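You operate a simulated robot arm through the tools that you are given. There is no shell and no other tool. Be economical: measure what you need, move in short steps, check, and stop when the job is done.

You run a simulated robot arm. Do the job below in one go: nothing can be reset, and whatever is moved stays where it is left.

TASK
Clamp the coupler, wipe up the oil stain and set 30 kPa.
Fine: coupler in the tester's cup, clamp shut; green sponge, put back after; switch the tester on last. Set down upright: what you pick out. What is to be rubbed or washed off counts as gone when no trace of it is left.

Only the result counts: the job must be done as asked and must still hold three seconds after the hand-in. Knocking over, shifting, dropping, spilling or breaking anything else fails it.

THE ROBOT
A 5-joint arm with a two-finger parallel gripper, fixed in place. Base frame: the origin is at the foot of the arm, x ahead of it, y to its left, z up; the work surface is at about z = 0. Lengths are in m, angles in degrees, forces in N, time in s.
With the tool pointing down near the work surface it reaches from about 0.26 to 0.6 m from the base axis. Its first joint turns from -66.0 to 66.0 degrees. The tool tilts only in the upright plane through the base axis and itself; it spins freely about its own axis. Payload 1.57 kg.
The TCP is the grasp point between the finger pads, 0.03 m short of the fingertips. In the tool frame z runs along the fingers and y along their closing line. The gripper opens to 0.08 m. The fingers are 0.017 m wide and 0.012 m thick; the gripper's body (0.04 by 0.082 m) begins 0.08 m behind the TCP.
Orientation is that of the tool frame in the base frame, as [roll, pitch, yaw] about the fixed x, y, z axes, in that order (R = Rz(yaw) Ry(pitch) Rx(roll)). With the fingers straight down and closing along the base's y, the tool's x points along the base's -x, its y along +y and its z along -z.

THE INTERFACE
- The arm moves only by the tool jog_arm. Its argument "commands" is a list that holds one entry, the list of rows, each a list of 7 numbers: the finger opening in m, from 0 to 0.08, then the shift along the base's x, y, z in m, then the turn, a rotation vector about the base's x, y, z in degrees. In form: [[[grip, tx, ty, tz, wx, wy, wz], ...]]. A call has 1 to 10 rows; each row shifts and turns the commanded pose from where the row before left it. Each row takes 0.2 s and may step no farther than 0.05 m and 8.6 degrees from the row before; otherwise, or with a gripper value out of range, the whole call is refused. A pose out of reach is approached as far as the arm can. The call stops where the force on the tool passes 40 N (or 10 N more than at its start, if that is more) or the arm is blocked; 0.2 s more then pass. The fingers move at their own pace (about 0.153 m/s each) and stop on an object; they squeeze with about 39 N. The grip force told is the motor's: it shows also when the fingers shut on nothing. Time passes only in rows, and 0.2 s behind the last, so rows that do not move let the fingers close. It gives the time, the measured TCP pose, the force on the tool (base axes), the opening and the grip force at its end, in the units of the frame above (readings bear some noise), with the torque about the TCP (base axes, N m) and any sound that the robot's microphone picked up, and new pictures: "views" is both (left out), scene, wrist or none.
- Cameras (640 x 400 px; columns grow to the right, rows downward): "scene" is fixed at [0.0528, 0.4289, 0.5053]; the picture's right is [-0.40, -0.91, 0.00], its down [-0.68, 0.30, -0.67] and it looks along [0.62, -0.27, -0.74] (base axes); focal length 214 px, centre (320, 200). "wrist" rides on the gripper at [0.072, -0.007, -0.122] in the tool frame; the picture's right is [0.09, 1.00, 0.00], its down [-0.84, 0.08, -0.54] and it looks along [-0.54, 0.05, 0.84] (tool axes); focal length 238 px, centre (320, 200). There is no depth. A picture from a camera that has moved, and an enlarged one, comes with that camera's place and axes in the base frame and with its lens.
- close_up(camera, box): a new picture of the part [left, top, right, bottom] of that camera's present view, enlarged. It takes no simulated time.
- hand_in(): hands the job in; it is judged then, once.

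Work in short steps. Places have to be worked out from the pictures, the camera data and where the tool is seen: move nearer, look again, correct. Check each grasp and each placing, and mend what went wrong. You have 120 turns and 200 pictures in all, those below and enlarged ones among them. Open the gripper and draw the arm clear of the work before you hand the job in, unless the task says otherwise; then end with one line.

The tools are called after "Call:" as name(argument=value, ...) on one line, values as JSON. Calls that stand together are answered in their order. jog_arm: Moves the arm, as the interface text tells. Its arguments: {"type":"object","properties":{"commands":{"type":"array","items":{"type":"array","items":{"type":"array","items":{"type":"number"}}}},"views":{"type":"string","enum":["both","scene","wrist","none"]}},"required":["commands"]} The other tools are called the same way: close_up (camera, box) takes an enlarged picture of a part of a camera's view; hand_in () hands the job in.

At the start:

```text
clock: 0.0
ee_pos: [0.2905, 0.1815, 0.4442]
ee_rot: [-180.0, 0.0, -180.0]
contact_force: [-0.3, 0.7, -0.3]
wrist_torque: [0.04, -0.03, 0.01]
width: 0.08
gripper_force: 0.2
```

scene: 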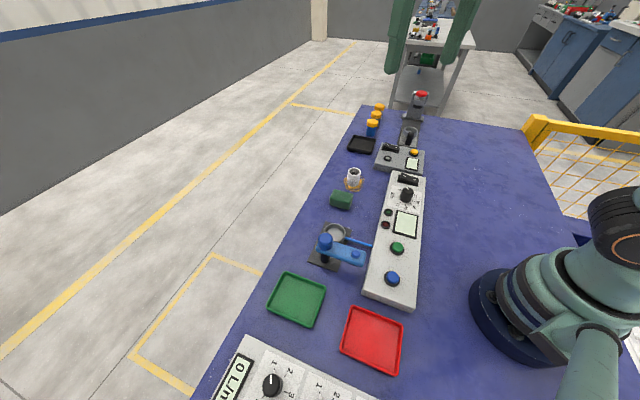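
wrist: 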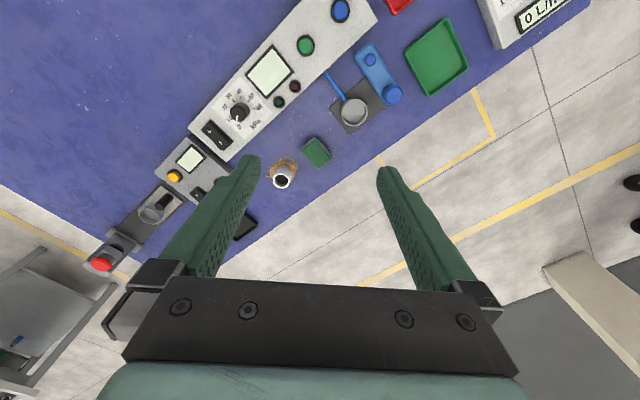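

I'll start by enlarging the relevant areas to identify the parts.

Call:
close_up(camera="scene", box=[300, 90, 460, 190])

Call:
close_up(camera="scene", box=[290, 165, 450, 315])

Call:
close_up(camera="wrist", box=[160, 0, 480, 200])

```text
4.00 times, centred on (380, 140) of scene
camera zoom: at [0.0528, 0.4289, 0.5053], right [-0.4, -0.91, 0.0], down [-0.68, 0.3, -0.67], along [0.62, -0.27, -0.74], focal length 858 px, centre (80, 440)
```

zoom: 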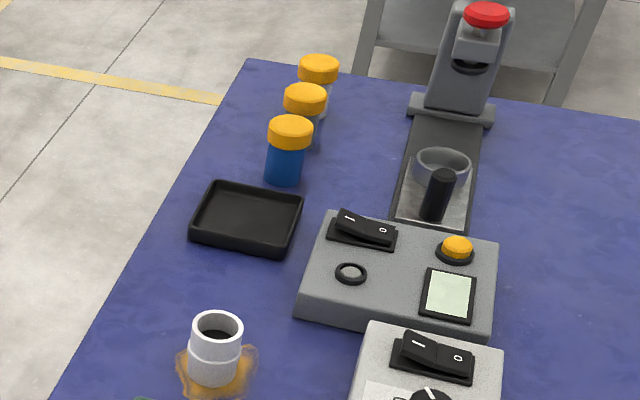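

```text
2.67 times, centred on (370, 240) of scene
camera zoom: at [0.0528, 0.4289, 0.5053], right [-0.4, -0.91, 0.0], down [-0.68, 0.3, -0.67], along [0.62, -0.27, -0.74], focal length 572 px, centre (187, 93)
```

zoom: 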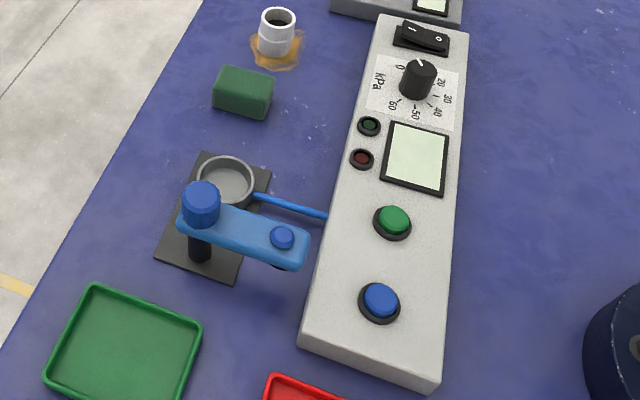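

```text
2.00 times, centred on (320, 100) of wrist
camera zoom: at [0.2164, 0.1749, 0.5646], right [-0.09, 1.0, 0.0], down [0.84, 0.08, 0.54], along [0.54, 0.05, -0.84], focal length 477 px, centre (320, 400)
```

zoom: 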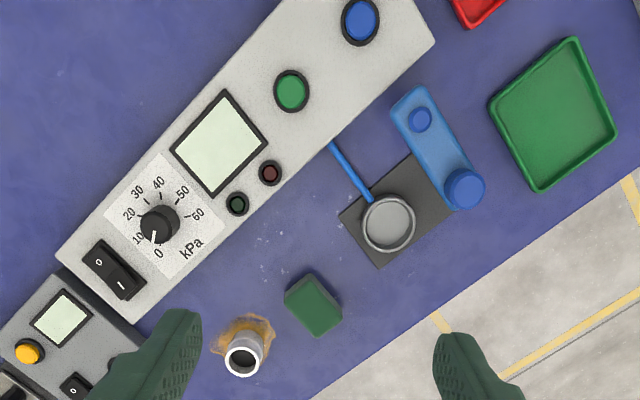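

The stand (cup with blue clamp arm and hose) is at about (.33,.26), the coupler at about (.49,.11) on the stain, and the sponge at about (.43,.19). I'll lower the arm for a closer look.

Call:
jog_arm(commands=[[[0.08, 0.01, -0.01, -0.045, 0, 0, 0], [0.08, 0.01, -0.01, -0.045, 0, 0, 0], [0.08, 0.01, -0.01, -0.045, 0, 0, 0], [0.08, 0.0, 0, 0, 0, 0, 0]]], views="wrist")

Call:
close_up(camera="scene", box=[300, 215, 380, 275])

Call:
close_up(camera="scene", box=[375, 165, 435, 245])

Call:
close_up(camera="wrist", box=[160, 40, 480, 240])

```text
clock: 1.0
ee_pos: [0.3214, 0.1518, 0.3095]
ee_rot: [-180.0, 0.0, -179.9]
contact_force: [0.2, 1.3, 0.5]
wrist_torque: [-0.01, -0.04, 0.0]
width: 0.0802
gripper_force: 0.2
camera wrist: at [0.249, 0.1448, 0.4307], right [-0.09, 1.0, 0.0], down [0.84, 0.08, 0.54], along [0.54, 0.05, -0.84], focal length 238 px, centre (320, 200)
```

wrist: 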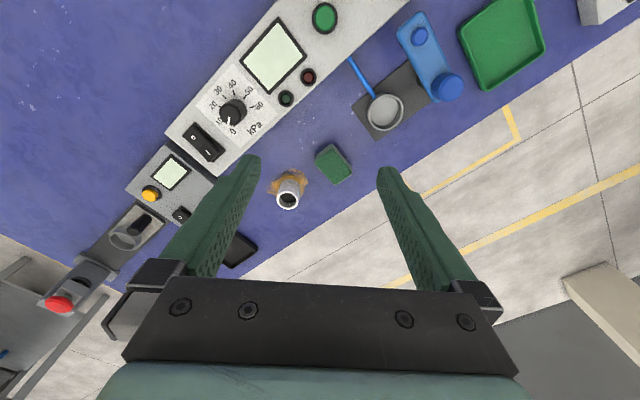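

```text
6.67 times, centred on (340, 245) of scene
camera zoom: at [0.0528, 0.4289, 0.5053], right [-0.4, -0.91, 0.0], down [-0.68, 0.3, -0.67], along [0.62, -0.27, -0.74], focal length 1430 px, centre (187, -100)
```

zoom: 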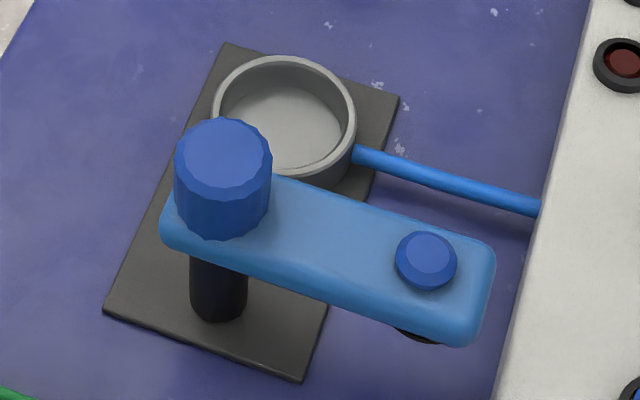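

```text
5.00 times, centred on (405, 205) of scene
camera zoom: at [0.0528, 0.4289, 0.5053], right [-0.4, -0.91, 0.0], down [-0.68, 0.3, -0.67], along [0.62, -0.27, -0.74], focal length 1072 px, centre (-105, 175)
```

zoom: 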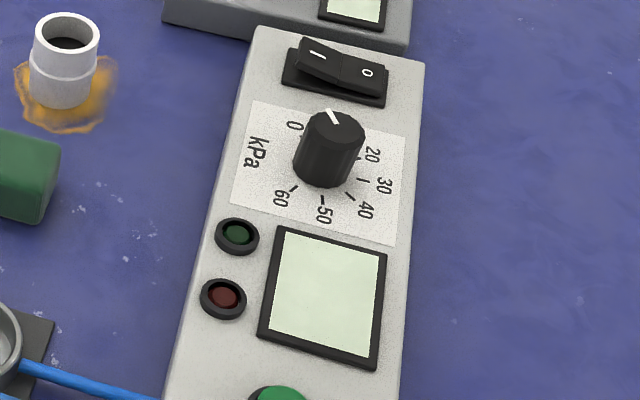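

```text
2.00 times, centred on (320, 140) of wrist
camera zoom: at [0.249, 0.1448, 0.4307], right [-0.09, 1.0, 0.0], down [0.84, 0.08, 0.54], along [0.54, 0.05, -0.84], focal length 477 px, centre (320, 320)
```

zoom: 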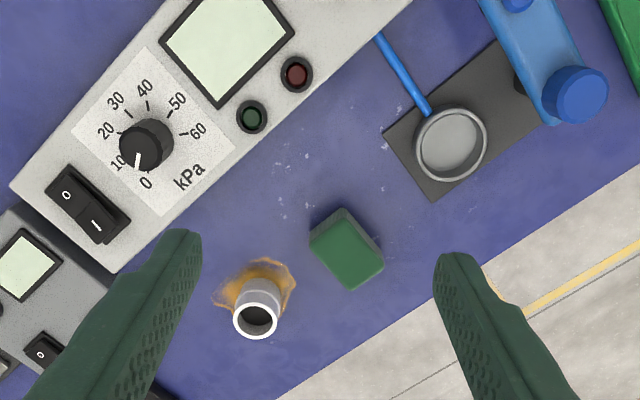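

Only the "0" side of the rocker is pressed (off), and the dial points at about 5 kPa, with its values rising clockwise. I'll move in closer to measure the coupler.

Call:
jog_arm(commands=[[[0.08, 0.025, -0.013, -0.035, 0, 0, 0], [0.08, 0.025, -0.013, -0.035, 0, 0, 0], [0.08, 0.025, -0.013, -0.035, 0, 0, 0], [0.08, 0.0, 0, 0, 0, 0, 0], [0.08, 0.0, 0, 0, 0, 0, 0]]], views="wrist")

Call:
close_up(camera="scene", box=[325, 150, 405, 210])

```text
clock: 2.2
ee_pos: [0.3945, 0.114, 0.2034]
ee_rot: [-180.0, 0.0, 180.0]
contact_force: [0.3, -0.5, 0.7]
wrist_torque: [0.03, 0.01, 0.01]
width: 0.0797
gripper_force: 0.0
camera wrist: at [0.3227, 0.1076, 0.3246], right [-0.09, 1.0, 0.0], down [0.84, 0.08, 0.54], along [0.54, 0.05, -0.84], focal length 238 px, centre (320, 200)
```

wrist: 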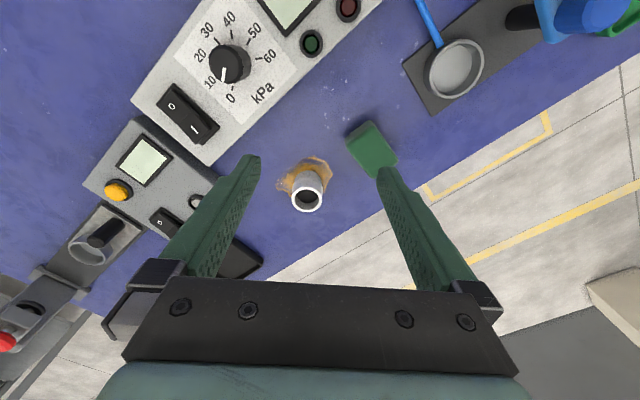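

```text
6.67 times, centred on (365, 180) of scene
camera zoom: at [0.0528, 0.4289, 0.5053], right [-0.4, -0.91, 0.0], down [-0.68, 0.3, -0.67], along [0.62, -0.27, -0.74], focal length 1430 px, centre (20, 333)
```

zoom: 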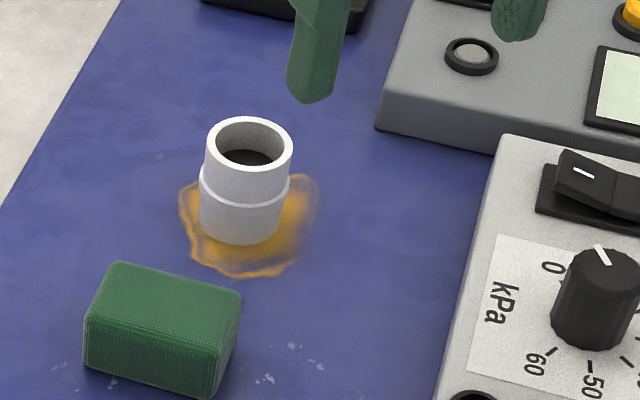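

The coupler is about 50 mm high and 42 mm across at about (.497,.107). I'll move above it, staying high, and check alignment.

Call:
jog_arm(commands=[[[0.08, 0.034, -0.002, -0.02, 0, 0, 0], [0.08, 0.034, -0.002, -0.02, 0, 0, 0], [0.08, 0.034, -0.003, -0.02, 0, 0, 0], [0.08, 0.0, 0, -0.03, 0, 0, 0], [0.08, 0.0, 0, 0, 0, 0, 0], [0.08, 0.0, 0, 0, 0, 0, 0]]], views="wrist")

Call:
close_up(camera="scene", box=[315, 140, 395, 200])

```text
clock: 3.6
ee_pos: [0.4957, 0.1053, 0.1129]
ee_rot: [180.0, 0.0, -179.9]
contact_force: [-0.2, 0.3, -0.3]
wrist_torque: [-0.01, 0.02, -0.03]
width: 0.0798
gripper_force: 0.1
camera wrist: at [0.4235, 0.0981, 0.2346], right [-0.09, 1.0, 0.0], down [0.84, 0.08, 0.54], along [0.54, 0.05, -0.84], focal length 238 px, centre (320, 200)
```

wrist: 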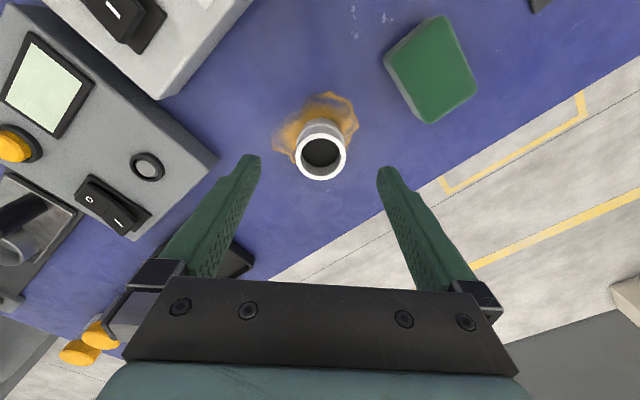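

```text
6.67 times, centred on (355, 170) of scene
camera zoom: at [0.0528, 0.4289, 0.5053], right [-0.4, -0.91, 0.0], down [-0.68, 0.3, -0.67], along [0.62, -0.27, -0.74], focal length 1430 px, centre (87, 400)
```

zoom: 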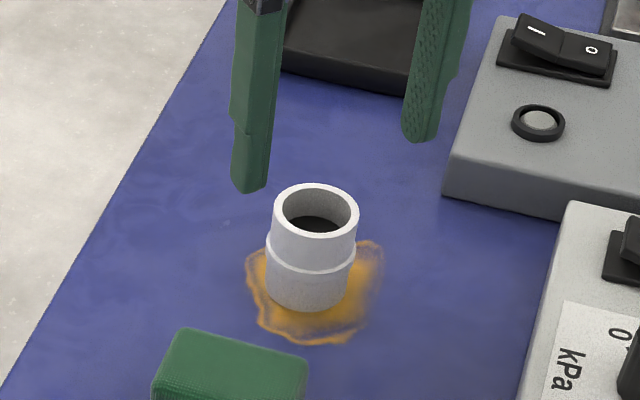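

Alignment is good: the ring centre works out to (.4964,.1056). I'll descend to z≈.053 and close.

Call:
jog_arm(commands=[[[0.08, 0.0, 0, -0.03, 0, 0, 0], [0.08, 0.0, 0, -0.03, 0, 0, 0], [0.08, 0.0, 0, 0, 0, 0, 0], [0.03, 0.0, 0, 0, 0, 0, 0], [0.03, 0.0, 0, 0, 0, 0, 0], [0.03, 0.0, 0, 0, 0, 0, 0]]], views="scene")

```text
clock: 5.0
ee_pos: [0.4971, 0.1058, 0.0532]
ee_rot: [-180.0, 0.0, 179.9]
contact_force: [-0.7, 0.5, -0.5]
wrist_torque: [-0.01, 0.01, 0.02]
width: 0.0395
gripper_force: 38.9
```

scene: 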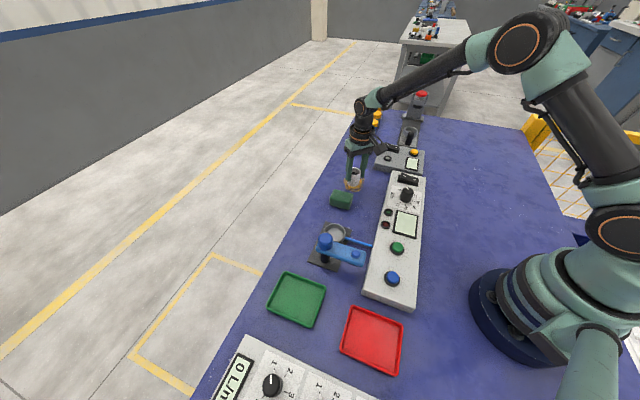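

Gripped at 39.5 mm. I'll lift and carry the coupler toward the cup, staying high.

Call:
jog_arm(commands=[[[0.03, 0, 0, 0.04, 0, 0, 0], [0.03, 0, 0, 0.04, 0, 0, 0], [0.03, 0, 0, 0.04, 0, 0, 0], [0.03, -0.033, 0.031, 0, 0, 0, 0], [0.03, -0.033, 0.031, 0, 0, 0, 0], [0.03, -0.033, 0.031, 0, 0, 0, 0], [0.03, -0.033, 0.031, 0, 0, 0, 0], [0.03, 0, 0, 0, 0, 0, 0], [0.03, 0, 0, 0, 0, 0, 0]]], views="both")

Call:
close_up(camera="wrist", box=[240, 0, 560, 200])

Call:
close_up(camera="scene", box=[280, 190, 380, 270])

```text
clock: 7.0
ee_pos: [0.365, 0.2327, 0.174]
ee_rot: [-179.9, 0.0, -180.0]
contact_force: [0.3, 0.2, -0.5]
wrist_torque: [-0.01, -0.01, -0.03]
width: 0.0393
gripper_force: 38.8
camera wrist: at [0.2912, 0.2253, 0.2957], right [-0.09, 1.0, 0.0], down [0.84, 0.08, 0.54], along [0.54, 0.05, -0.84], focal length 238 px, centre (320, 200)
```

scene: 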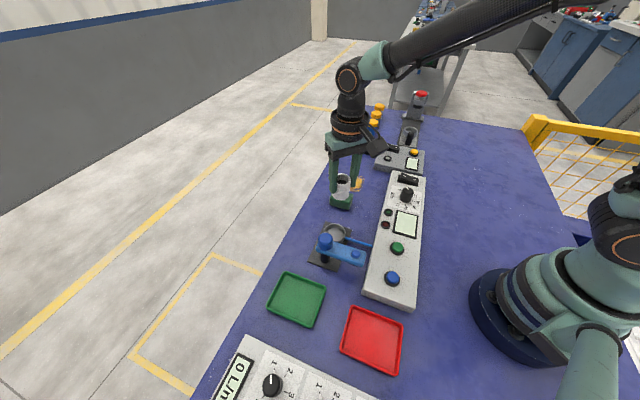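
wrist: 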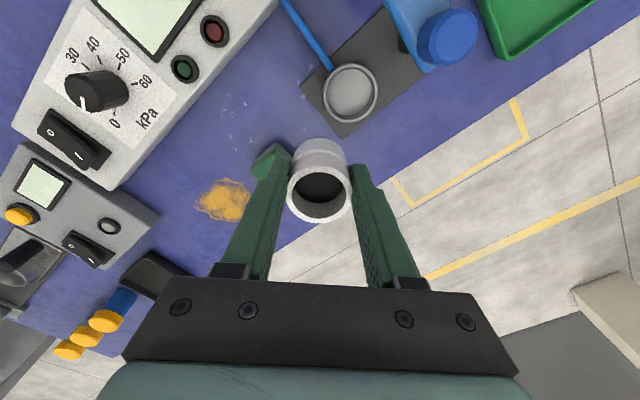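

```text
2.00 times, centred on (400, 100) of wrist
camera zoom: at [0.2912, 0.2253, 0.2957], right [-0.09, 1.0, 0.0], down [0.84, 0.08, 0.54], along [0.54, 0.05, -0.84], focal length 477 px, centre (160, 400)
```

zoom: 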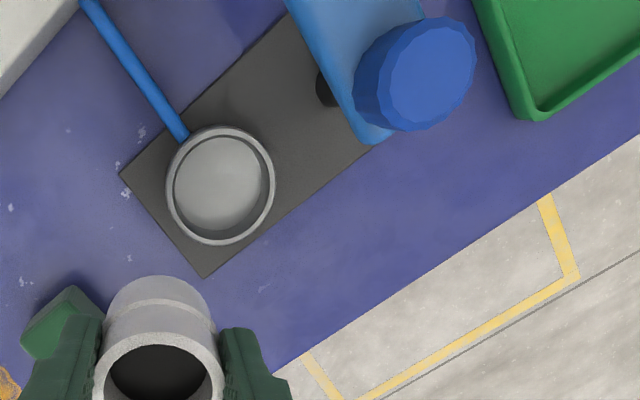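

```text
5.00 times, centred on (330, 230) of scene
camera zoom: at [0.0528, 0.4289, 0.5053], right [-0.4, -0.91, 0.0], down [-0.68, 0.3, -0.67], along [0.62, -0.27, -0.74], focal length 1072 px, centre (270, 50)
```

zoom: 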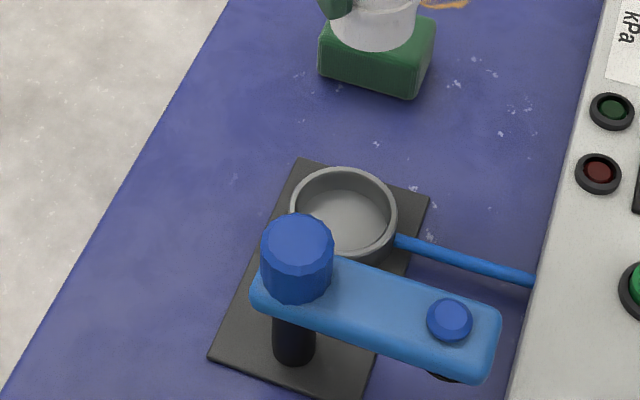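

The cup centre is at about (.330,.261) and the coupler sits centred in the grip. I'll move above the cup at z≈.10 and check.

Call:
jog_arm(commands=[[[0.03, -0.0345, 0.0285, 0, 0, 0, 0], [0.03, 0, 0, -0.04, 0, 0, 0], [0.03, 0, 0, -0.034, 0, 0, 0], [0.03, 0, 0, 0, 0, 0, 0], [0.03, 0, 0, 0, 0, 0, 0]]], views="wrist")

Call:
close_up(camera="wrist", box=[200, 40, 440, 190])

Call:
close_up(camera="scene", box=[290, 200, 390, 280])

```text
clock: 8.2
ee_pos: [0.3298, 0.2569, 0.1016]
ee_rot: [179.9, 0.0, 180.0]
contact_force: [0.0, 0.7, 0.1]
wrist_torque: [0.01, -0.02, 0.0]
width: 0.0394
gripper_force: 39.1
camera wrist: at [0.2571, 0.2499, 0.2226], right [-0.09, 1.0, 0.0], down [0.84, 0.08, 0.54], along [0.54, 0.05, -0.84], focal length 238 px, centre (320, 200)
```

wrist: 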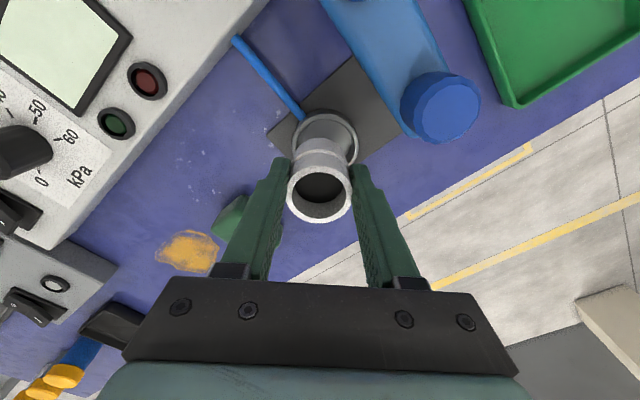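

```text
2.67 times, centred on (320, 115) of wrist
camera zoom: at [0.2571, 0.2499, 0.2226], right [-0.09, 1.0, 0.0], down [0.84, 0.08, 0.54], along [0.54, 0.05, -0.84], focal length 636 px, centre (320, 427)
```

zoom: 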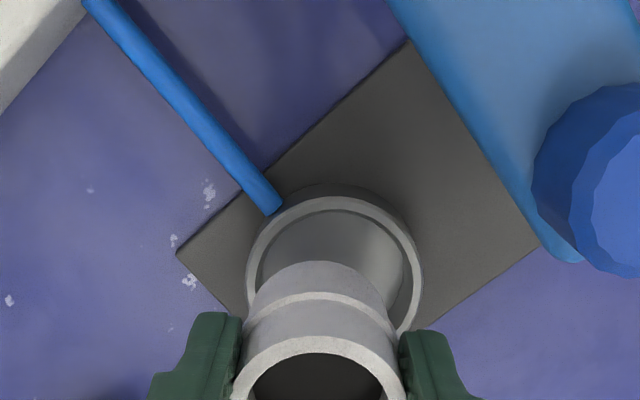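

```text
5.00 times, centred on (340, 240) of scene
camera zoom: at [0.0528, 0.4289, 0.5053], right [-0.4, -0.91, 0.0], down [-0.68, 0.3, -0.67], along [0.62, -0.27, -0.74], focal length 1072 px, centre (220, 0)
```

zoom: 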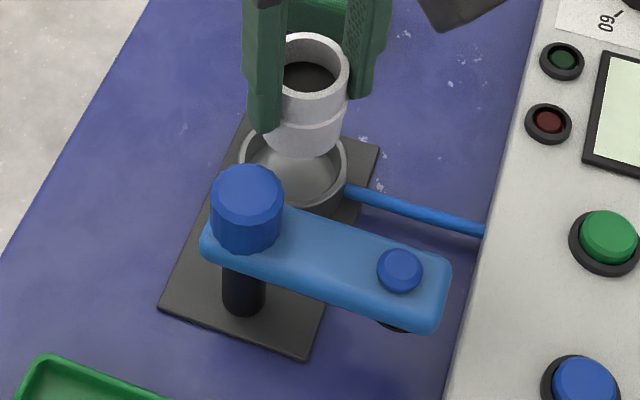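

Readings are noisy, and going by the commanded position the cup lies about 4 mm further in +y. I'll correct, lower to just above the rim and recheck.

Call:
jog_arm(commands=[[[0.03, -0.0015, 0.004, 0, 0, 0, 0], [0.03, 0, 0, -0.018, 0, 0, 0], [0.03, 0, 0, 0, 0, 0, 0], [0.03, 0, 0, 0, 0, 0, 0]]], views="wrist")

Call:
close_up(camera="wrist", box=[240, 80, 400, 180])

Call:
close_up(camera="scene", box=[310, 205, 370, 245])

```text
clock: 9.2
ee_pos: [0.3265, 0.2621, 0.0823]
ee_rot: [-180.0, 0.0, -180.0]
contact_force: [0.0, 0.0, -0.4]
wrist_torque: [-0.01, 0.0, 0.01]
width: 0.0395
gripper_force: 38.6
camera wrist: at [0.2546, 0.2548, 0.2036], right [-0.09, 1.0, 0.0], down [0.84, 0.08, 0.54], along [0.54, 0.05, -0.84], focal length 238 px, centre (320, 200)
```

wrist: 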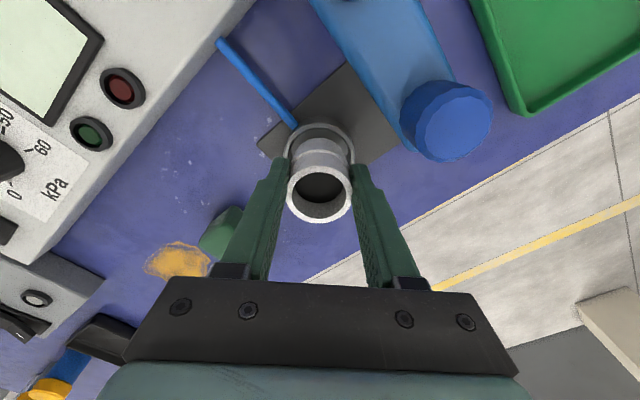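

```text
4.00 times, centred on (320, 130) of wrist
camera zoom: at [0.2546, 0.2548, 0.2036], right [-0.09, 1.0, 0.0], down [0.84, 0.08, 0.54], along [0.54, 0.05, -0.84], focal length 953 px, centre (320, 480)
```

zoom: 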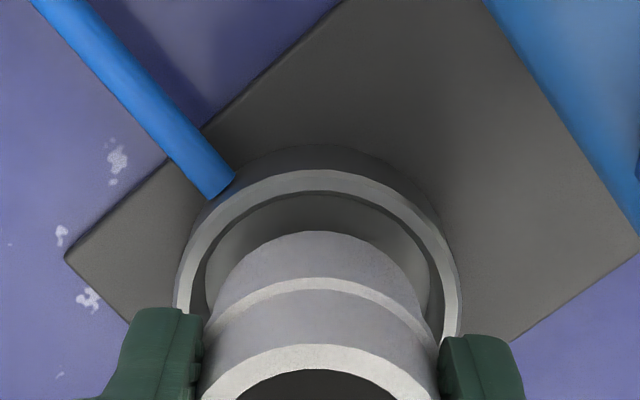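

```text
10.00 times, centred on (340, 225) of scene
camera zoom: at [0.0528, 0.4289, 0.5053], right [-0.4, -0.91, 0.0], down [-0.68, 0.3, -0.67], along [0.62, -0.27, -0.74], focal length 2145 px, centre (120, -50)
```

zoom: 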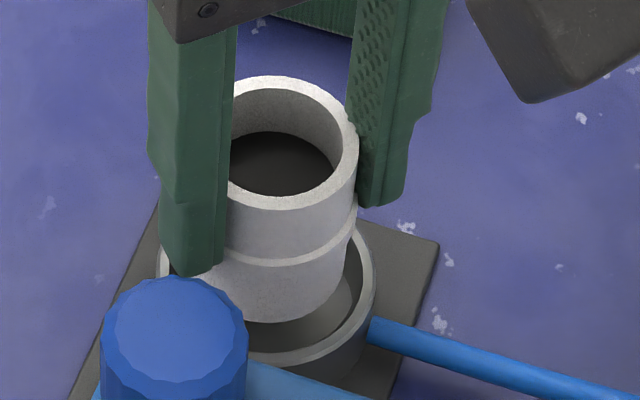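

Alignment looks within about 1 mm. I'll lower gently and watch the force.

Call:
jog_arm(commands=[[[0.03, -0.0005, -0.0005, -0.008, 0, 0, 0], [0.03, 0, 0, -0.006, 0, 0, 0], [0.03, 0, 0, -0.003, 0, 0, 0], [0.03, 0, 0, 0, 0, 0, 0]]], views="none")

Call:
close_up(camera="scene", box=[310, 205, 370, 245])

```text
clock: 10.2
ee_pos: [0.3263, 0.262, 0.0644]
ee_rot: [-180.0, 0.0, -180.0]
contact_force: [-0.1, 0.0, -0.4]
wrist_torque: [-0.02, 0.0, 0.0]
width: 0.0391
gripper_force: 39.8
```

```text
10.00 times, centred on (340, 225) of scene
camera zoom: at [0.0528, 0.4289, 0.5053], right [-0.4, -0.91, 0.0], down [-0.68, 0.3, -0.67], along [0.62, -0.27, -0.74], focal length 2145 px, centre (120, -50)
```

zoom: 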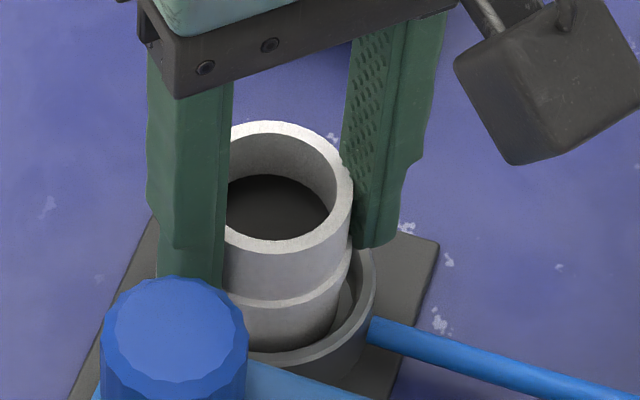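

The coupler is going into the cup without contact so far. I'll continue in small steps down to the cup floor.

Call:
jog_arm(commands=[[[0.03, 0, 0, -0.002, 0, 0, 0], [0.03, 0, 0, -0.002, 0, 0, 0], [0.03, 0, 0, 0, 0, 0, 0]]], views="none")

Call:
close_up(camera="scene", box=[310, 205, 370, 245])

```text
clock: 11.0
ee_pos: [0.3268, 0.2631, 0.0612]
ee_rot: [179.9, 0.0, 179.9]
contact_force: [-1.4, 1.0, 4.9]
wrist_torque: [-0.01, 0.03, 0.0]
width: 0.0395
gripper_force: 39.0
```

```text
10.00 times, centred on (340, 225) of scene
camera zoom: at [0.0528, 0.4289, 0.5053], right [-0.4, -0.91, 0.0], down [-0.68, 0.3, -0.67], along [0.62, -0.27, -0.74], focal length 2145 px, centre (120, -50)
```

zoom: 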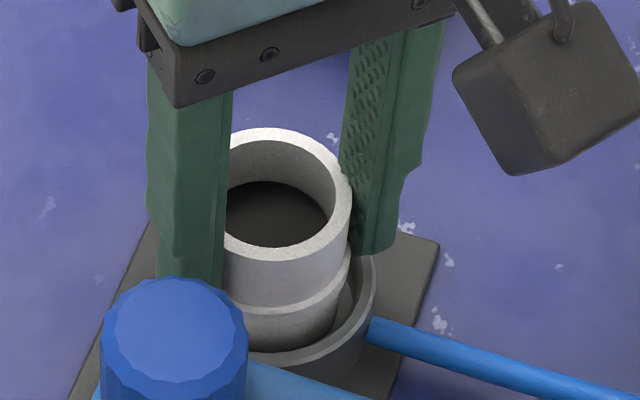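

Contact of 5 N at the expected floor depth, so it's seated. I'll open slightly and retreat upward.

Call:
jog_arm(commands=[[[0.052, 0, 0, 0, 0, 0, 0], [0.052, 0, 0, 0, 0, 0, 0], [0.052, 0, 0, 0.03, 0, 0, 0], [0.052, 0, 0, 0.04, 0, 0, 0], [0.052, 0, 0, 0.04, 0, 0, 0], [0.052, 0, 0, 0, 0, 0, 0]]], views="wrist")

Call:
close_up(camera="scene", box=[290, 205, 380, 265])

Call:
close_up(camera="wrist", box=[240, 0, 560, 200])

```text
clock: 12.4
ee_pos: [0.3277, 0.2613, 0.1711]
ee_rot: [179.9, 0.1, -180.0]
contact_force: [0.9, -0.3, -0.3]
wrist_torque: [-0.02, -0.02, 0.01]
width: 0.0521
gripper_force: 0.1
camera wrist: at [0.2554, 0.2545, 0.2919], right [-0.09, 1.0, 0.0], down [0.84, 0.08, 0.54], along [0.54, 0.05, -0.84], focal length 238 px, centre (320, 200)
```

wrist: 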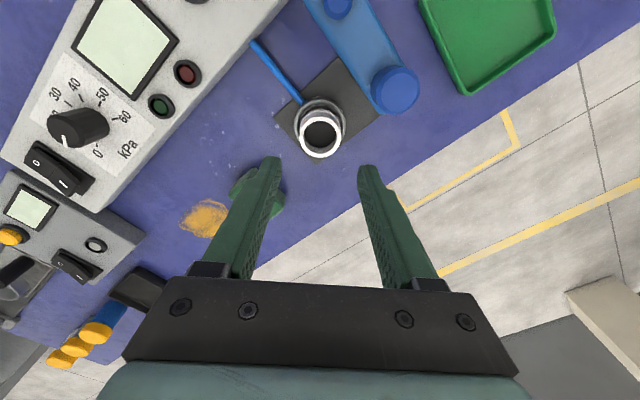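

```text
6.67 times, centred on (335, 235) of scene
camera zoom: at [0.0528, 0.4289, 0.5053], right [-0.4, -0.91, 0.0], down [-0.68, 0.3, -0.67], along [0.62, -0.27, -0.74], focal length 1430 px, centre (220, -33)
```

zoom: 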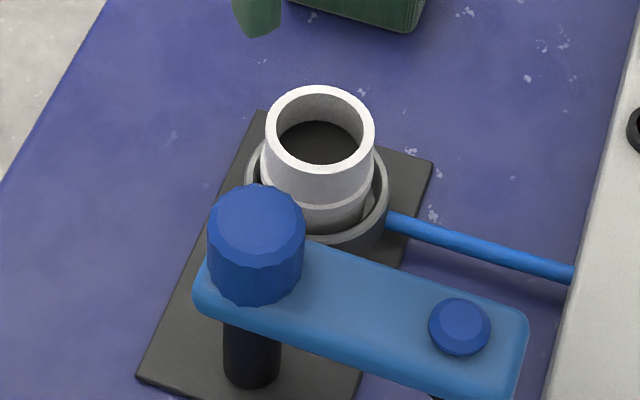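

```text
2.00 times, centred on (400, 100) of wrist
camera zoom: at [0.2554, 0.2545, 0.2919], right [-0.09, 1.0, 0.0], down [0.84, 0.08, 0.54], along [0.54, 0.05, -0.84], focal length 477 px, centre (160, 400)
```

zoom: 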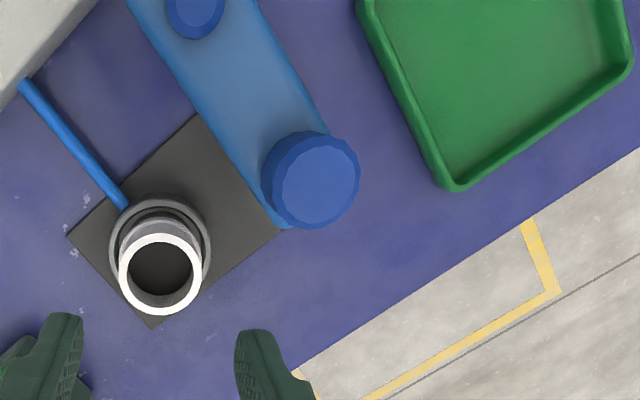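

The coupler stands upright in the cup. The clamp arm pivots at about (.278,.316) and needs about a 90° swing counter-clockwise, so I'll take the closed fingers to its far side and lower to arm height.

Call:
jog_arm(commands=[[[0.0, -0.0418, 0.0168, 0, 0, 0, 0], [0.0, -0.0418, 0.0168, 0, 0, 0, 0], [0.0, -0.0418, 0.0169, 0, 0, 0, 0], [0.0, 0, 0, 0, 0, 0, 0], [0.0, 0, 0, -0.03, 0, 0, 0], [0.0, 0, 0, 0, 0, 0, 0]]], views="both")

Call:
close_up(camera="scene", box=[280, 200, 400, 290])

```text
clock: 13.8
ee_pos: [0.2025, 0.313, 0.1406]
ee_rot: [-179.9, 0.1, -180.0]
contact_force: [0.5, 1.0, 0.8]
wrist_torque: [-0.02, 0.03, -0.02]
width: 0.0003
gripper_force: 21.4
camera wrist: at [0.1296, 0.3064, 0.261], right [-0.09, 1.0, 0.0], down [0.84, 0.08, 0.54], along [0.54, 0.05, -0.84], focal length 238 px, centre (320, 200)
```

scene: 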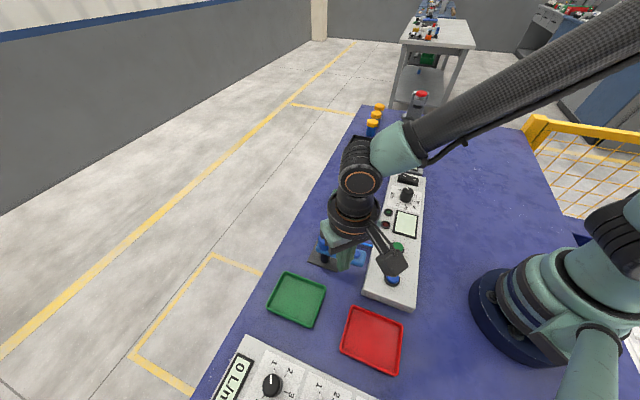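
wrist: 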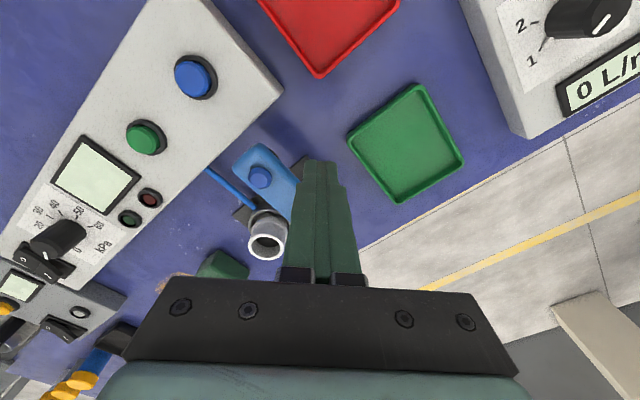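

```text
4.44 times, centred on (340, 245) of scene
camera zoom: at [0.0528, 0.4289, 0.5053], right [-0.4, -0.91, 0.0], down [-0.68, 0.3, -0.67], along [0.62, -0.27, -0.74], focal length 953 px, centre (231, 0)
```

zoom: 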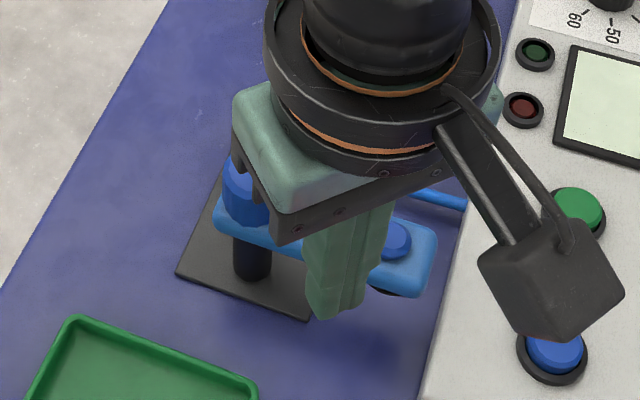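

The fingers are on the outer side of the arm. I'll lower to TCP z≈.091 (tips at about .061) and check clearance.

Call:
jog_arm(commands=[[[0.0, 0, 0, -0.025, 0, 0, 0], [0.0, 0, 0, -0.025, 0, 0, 0], [0.0, 0, 0, 0, 0, 0, 0]]], views="wrist")

Call:
close_up(camera="scene", box=[280, 200, 400, 290])

```text
clock: 14.6
ee_pos: [0.2018, 0.3124, 0.0907]
ee_rot: [180.0, 0.0, -180.0]
contact_force: [-0.3, -0.1, -0.4]
wrist_torque: [0.01, -0.03, -0.02]
width: 0.0002
gripper_force: 21.0
camera wrist: at [0.1296, 0.3056, 0.2113], right [-0.09, 1.0, 0.0], down [0.84, 0.08, 0.54], along [0.54, 0.05, -0.84], focal length 238 px, centre (320, 200)
```

wrist: 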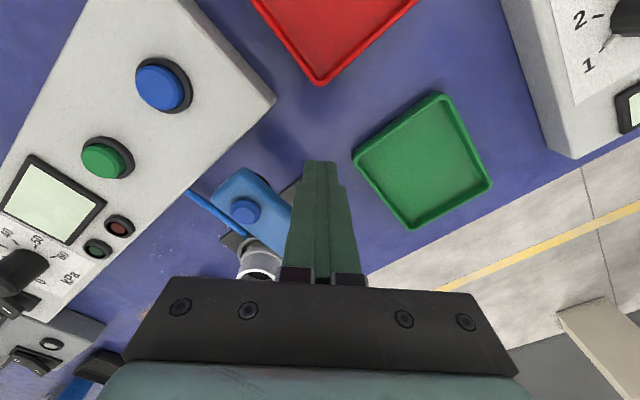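

```text
4.44 times, centred on (340, 245) of scene
camera zoom: at [0.0528, 0.4289, 0.5053], right [-0.4, -0.91, 0.0], down [-0.68, 0.3, -0.67], along [0.62, -0.27, -0.74], focal length 953 px, centre (231, 0)
```

zoom: 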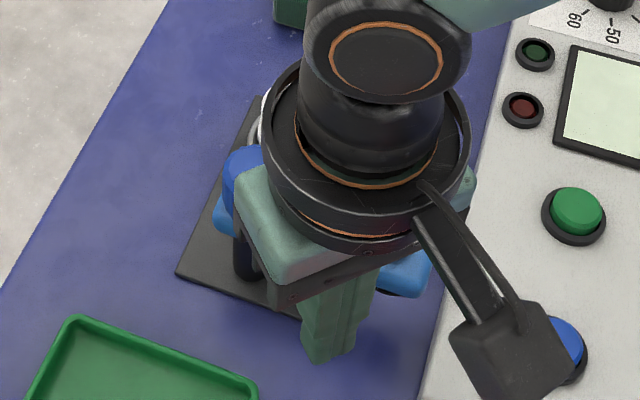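

Clear of everything. I'll sweep the first half of the arc to θ≈-90°.

Call:
jog_arm(commands=[[[0.0, 0.0129, -0.0128, 0, 0, 0, 0], [0.0, 0.0055, -0.0111, 0, 0, 0, 0], [0.0, 0.0055, -0.0111, 0, 0, 0, 0], [0.0, 0.0093, -0.0083, 0, 0, 0, 0], [0.0, 0.0093, -0.0083, 0, 0, 0, 0], [0.0, 0, 0, 0, 0, 0, 0]]], views="both")

```text
clock: 16.0
ee_pos: [0.2439, 0.2596, 0.0919]
ee_rot: [180.0, 0.0, -180.0]
contact_force: [-0.1, 0.1, 0.2]
wrist_torque: [0.0, -0.01, 0.02]
width: 0.0
gripper_force: 20.7
camera wrist: at [0.1714, 0.2527, 0.2123], right [-0.09, 1.0, 0.0], down [0.84, 0.08, 0.54], along [0.54, 0.05, -0.84], focal length 238 px, centre (320, 200)
```

scene: 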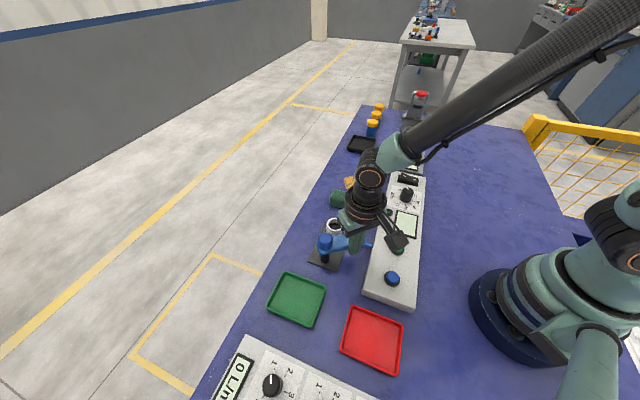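
wrist: 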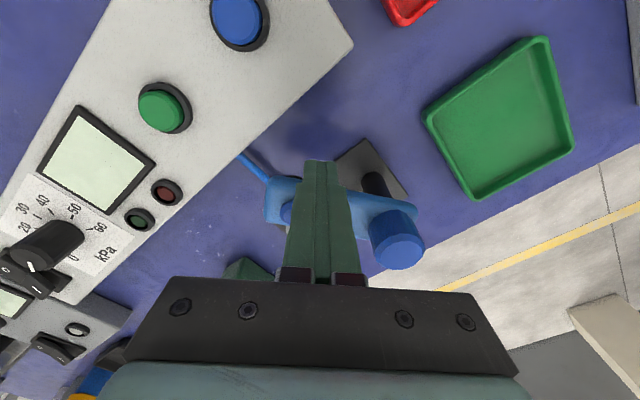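

The arm is following, now at about -90°. I'll continue the arc toward the cup in small steps.

Call:
jog_arm(commands=[[[0.0, 0.0117, -0.004, 0, 0, 0, 0], [0.0, 0.0117, -0.0041, 0, 0, 0, 0], [0.0, 0.0125, 0.0008, 0, 0, 0, 0], [0.0, 0, 0, 0, 0, 0, 0]]], views="wrist")

Call:
close_up(camera="scene", box=[300, 200, 390, 270])

```text
clock: 17.0
ee_pos: [0.2801, 0.2532, 0.0905]
ee_rot: [-180.0, 0.0, 180.0]
contact_force: [0.4, 0.4, -0.3]
wrist_torque: [0.0, 0.0, -0.01]
width: 0.0002
gripper_force: 21.3
camera wrist: at [0.2071, 0.2455, 0.2124], right [-0.09, 1.0, 0.0], down [0.84, 0.08, 0.54], along [0.54, 0.05, -0.84], focal length 238 px, centre (320, 200)
```

wrist: 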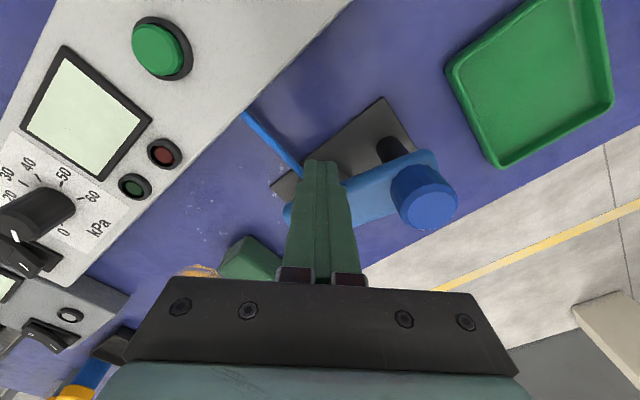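

```text
5.71 times, centred on (345, 235) of scene
camera zoom: at [0.0528, 0.4289, 0.5053], right [-0.4, -0.91, 0.0], down [-0.68, 0.3, -0.67], along [0.62, -0.27, -0.74], focal length 1226 px, centre (177, 0)
```

zoom: 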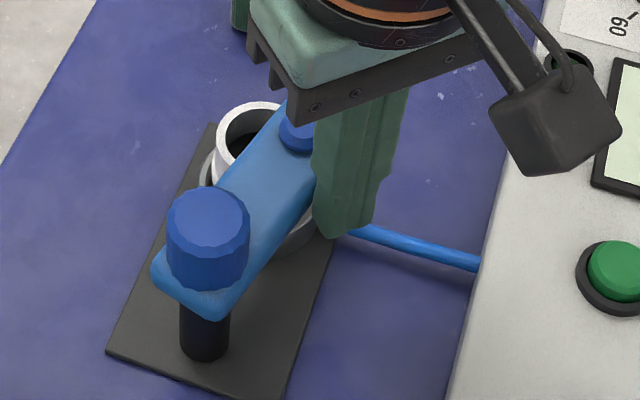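

The arm clears the coupler's top. I'll continue to -45° and check.

Call:
jog_arm(commands=[[[0.0, 0.0124, 0.0016, 0, 0, 0, 0], [0.0, 0.003, 0.002, 0, 0, 0, 0], [0.0, 0, 0, 0, 0, 0, 0]]], views="none")

Call:
close_up(camera="scene", box=[300, 200, 390, 270])

```text
clock: 17.8
ee_pos: [0.2948, 0.2562, 0.0911]
ee_rot: [-179.9, -0.3, 180.0]
contact_force: [-13.2, -10.9, 12.5]
wrist_torque: [-0.03, 0.07, 0.1]
width: 0.0001
gripper_force: 20.7
```

```text
5.71 times, centred on (345, 235) of scene
camera zoom: at [0.0527, 0.4289, 0.5053], right [-0.4, -0.91, 0.0], down [-0.68, 0.3, -0.67], along [0.62, -0.27, -0.74], focal length 1226 px, centre (177, 0)
```

zoom: 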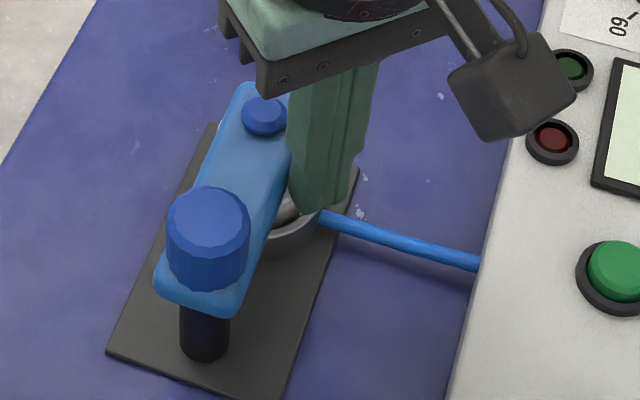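

There's resistance (about 17 N lateral) with the arm over the cup, probably the end stop. I'll back off and rise to look from above.

Call:
jog_arm(commands=[[[0.0, -0.01, -0.01, 0, 0, 0, 0], [0.0, -0.015, -0.01, 0.03, 0, 0, 0], [0.0, 0, 0, 0.045, 0, 0, 0], [0.0, 0.0, 0, 0.045, 0, 0, 0], [0.0, 0, 0, 0, 0, 0, 0]]], views="wrist")

Call:
close_up(camera="scene", box=[300, 200, 390, 270])

Call:
close_up(camera="wrist", box=[260, 70, 460, 195])

```text
clock: 19.0
ee_pos: [0.2699, 0.2368, 0.2097]
ee_rot: [-180.0, 0.0, 179.9]
contact_force: [-0.1, -0.2, 0.0]
wrist_torque: [0.0, 0.02, 0.0]
width: 0.0001
gripper_force: 20.9
camera wrist: at [0.1972, 0.2303, 0.3305], right [-0.09, 1.0, 0.0], down [0.84, 0.08, 0.54], along [0.54, 0.05, -0.84], focal length 238 px, centre (320, 200)
```

wrist: 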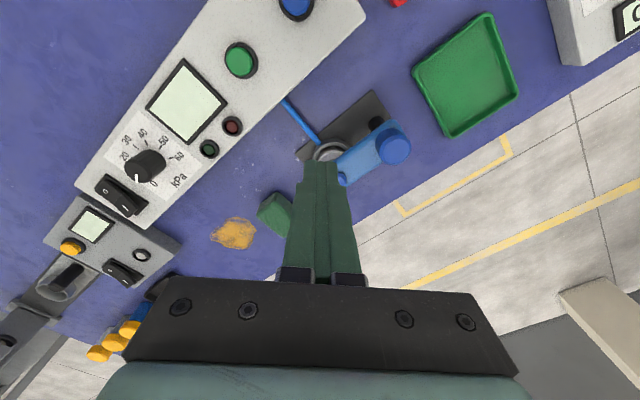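

```text
5.71 times, centred on (345, 235) of scene
camera zoom: at [0.0528, 0.4289, 0.5053], right [-0.4, -0.91, 0.0], down [-0.68, 0.3, -0.67], along [0.62, -0.27, -0.74], focal length 1226 px, centre (177, 0)
```

zoom: 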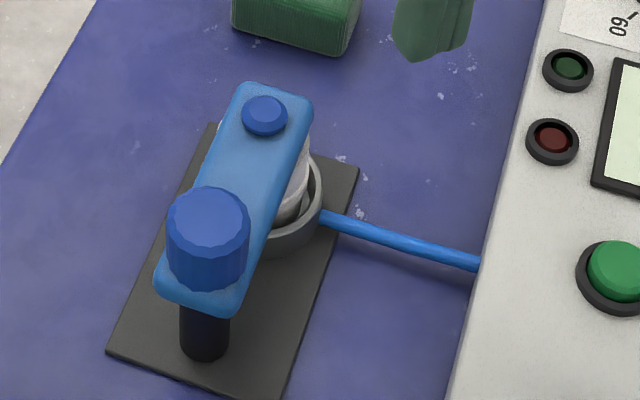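

```text
3.20 times, centred on (360, 132) of wrist
camera zoom: at [0.1972, 0.2303, 0.3305], right [-0.09, 1.0, 0.0], down [0.84, 0.08, 0.54], along [0.54, 0.05, -0.84], focal length 763 px, centre (192, 416)
```

zoom: 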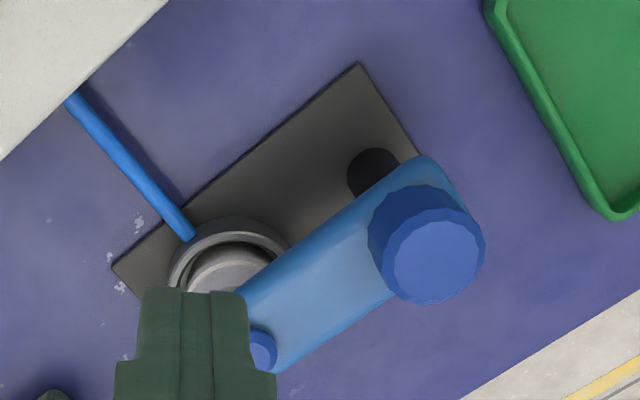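

The arm lies over the cup, about aligned with it. I'll look closer at whether the pad sits on the coupler and whether anything still needs closing.

Call:
close_up(camera="scene", box=[318, 208, 358, 258])

Call:
jog_arm(commands=[[[0.0, -0.01, -0.045, -0.01, 0, 0, 0], [0.0, -0.01, -0.045, -0.03, 0, -7, 0], [0.0, 0, -0.01, -0.03, 0, -8, 0], [0.0, 0.0, 0, -0.02, 0, -8, 0], [0.0, 0, 0, 0, 0, 0, 0]]], views="wrist")

```text
8.00 times, centred on (338, 233) of scene
camera zoom: at [0.0528, 0.4289, 0.5053], right [-0.4, -0.91, 0.0], down [-0.68, 0.3, -0.67], along [0.62, -0.27, -0.74], focal length 1716 px, centre (176, -64)
```

zoom: 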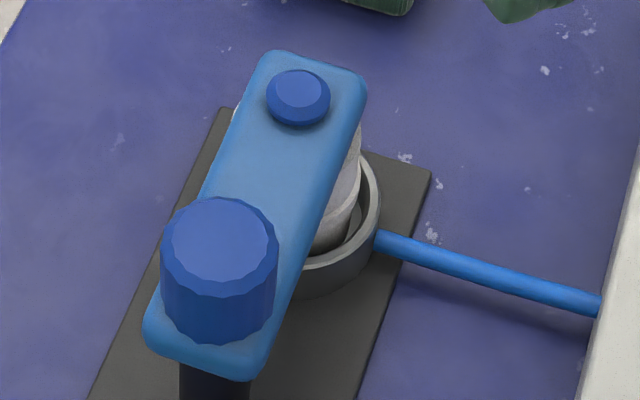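

```text
refused: row 2 steps farther than a row can; nothing moved
```

A side-on look would tell whether the pad touches, so I'll shift toward -y and tilt the tool outward.

Call:
jog_arm(commands=[[[0.0, -0.005, -0.045, -0.01, 0, 0, 0], [0.0, -0.005, -0.04, -0.02, 3.7, -6.8, 0], [0.0, 0, -0.01, -0.03, 3.7, -6.8, 0], [0.0, 0.0, 0, -0.02, 3.7, -6.8, 0], [0.0, 0, 0, 0, 0, 0, 0]]], views="wrist")

```text
clock: 20.2
ee_pos: [0.2915, 0.1576, 0.1368]
ee_rot: [168.4, 20.1, 177.9]
contact_force: [1.0, -0.5, 0.1]
wrist_torque: [0.0, 0.03, 0.0]
width: 0.0
gripper_force: 20.9
out of reach, approached as far as the arm can: row 4
camera wrist: at [0.181, 0.1311, 0.2226], right [-0.12, 0.98, 0.16], down [0.59, -0.05, 0.8], along [0.79, 0.19, -0.58], focal length 238 px, centre (320, 200)
```

wrist: 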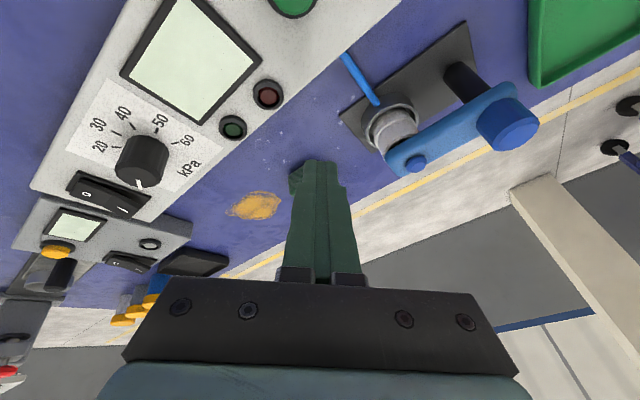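

Call:
close_up(camera="wrist", box=[330, 60, 550, 190])

```text
2.91 times, centred on (440, 125) of wrist
camera zoom: at [0.181, 0.1311, 0.2226], right [-0.12, 0.98, 0.16], down [0.59, -0.05, 0.8], along [0.79, 0.19, -0.58], focal length 693 px, centre (-29, 418)
```

zoom: 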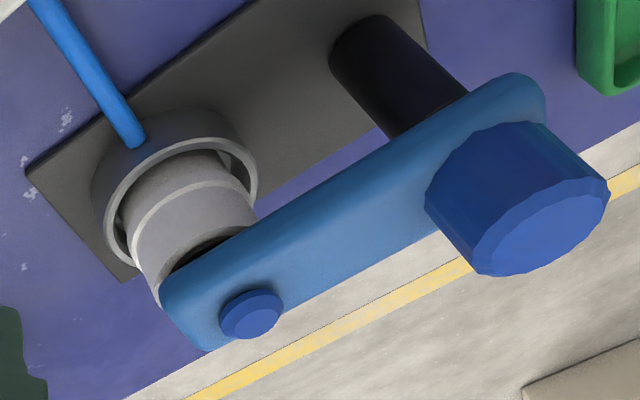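

The arm is over the coupler with its pad hidden under the tip. I'll undo the tilt and test whether the arm can be pressed down or swung any further.

Call:
jog_arm(commands=[[[0.0, 0, 0, 0.03, -3.7, 6.8, 0], [0.0, 0, 0, 0.03, -3.7, 6.8, 0], [0.0, 0.0, 0, 0.0, -3.7, 6.8, 0], [0.0, 0, 0, 0, 0, 0, 0], [0.0, 0, 0, 0, 0, 0, 0]]], views="none")

```text
clock: 21.4
ee_pos: [0.2911, 0.1576, 0.1958]
ee_rot: [179.9, 0.0, 180.0]
contact_force: [-0.5, -0.1, 0.7]
wrist_torque: [0.02, -0.01, -0.05]
width: 0.0002
gripper_force: 21.4
```

Next I'll go above the arm's screw end at about (.328,.264) and descend slowly to just above it.

Call:
jog_arm(commands=[[[0.0, 0.013, 0.036, 0, 0, 0, 0], [0.0, 0.012, 0.036, 0, 0, 0, 0], [0.0, 0.012, 0.034, 0, 0, 0, 0], [0.0, 0, 0, -0.04, 0, 0, 0], [0.0, 0, 0, -0.02, 0, 0, 0], [0.0, 0, 0, 0, 0, 0, 0], [0.0, 0, 0, 0, 0, 0, 0]]], views="none")

Call:
close_up(camera="scene", box=[300, 180, 390, 250])

Call:
close_up(camera="wrist", box=[220, 60, 480, 220])

```text
clock: 23.0
ee_pos: [0.3284, 0.2646, 0.1386]
ee_rot: [179.9, 0.0, 180.0]
contact_force: [0.4, -0.2, 0.1]
wrist_torque: [0.0, -0.01, 0.0]
width: 0.0
gripper_force: 21.7
```

```text
5.71 times, centred on (345, 215) of scene
camera zoom: at [0.0528, 0.4289, 0.5053], right [-0.4, -0.91, 0.0], down [-0.68, 0.3, -0.67], along [0.62, -0.27, -0.74], focal length 1226 px, centre (177, 114)
```

zoom: 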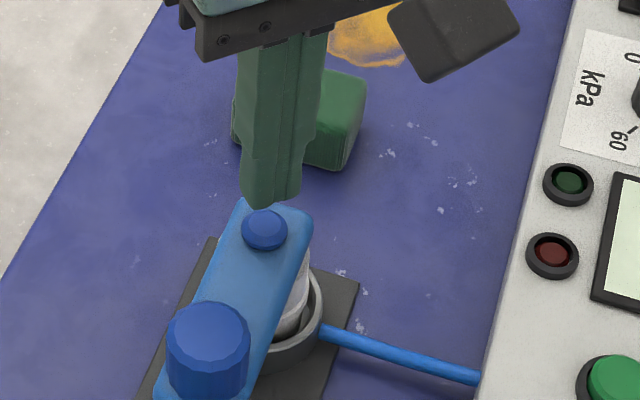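

```text
2.46 times, centred on (350, 140) of wrist
camera zoom: at [0.2551, 0.258, 0.2586], right [-0.09, 1.0, 0.0], down [0.84, 0.08, 0.54], along [0.54, 0.05, -0.84], focal length 587 px, centre (246, 348)
```

zoom: 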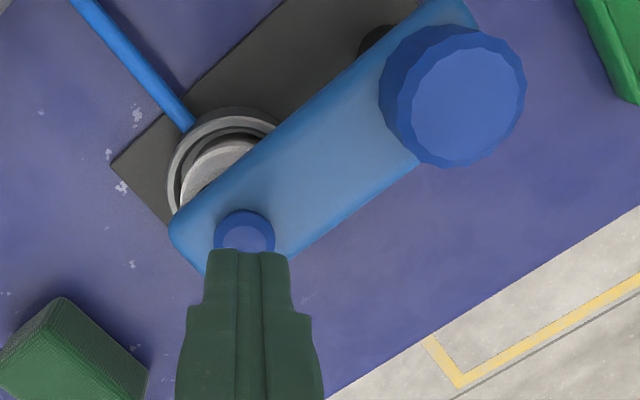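

The tips are right above the screw. I'll go down in small steps until contact, with light pressure.

Call:
jog_arm(commands=[[[0.0, 0, 0, -0.008, 0, 0, 0], [0.0, 0, 0, -0.004, 0, 0, 0], [0.0, 0, 0, -0.003, 0, 0, 0], [0.0, 0, 0, -0.003, 0, 0, 0], [0.0, 0, 0, 0, 0, 0, 0]]], views="none")

```text
clock: 24.2
ee_pos: [0.3282, 0.2637, 0.1191]
ee_rot: [-180.0, 0.0, 180.0]
contact_force: [-0.1, 0.0, 0.1]
wrist_torque: [-0.01, 0.0, -0.02]
width: 0.0
gripper_force: 21.1
```

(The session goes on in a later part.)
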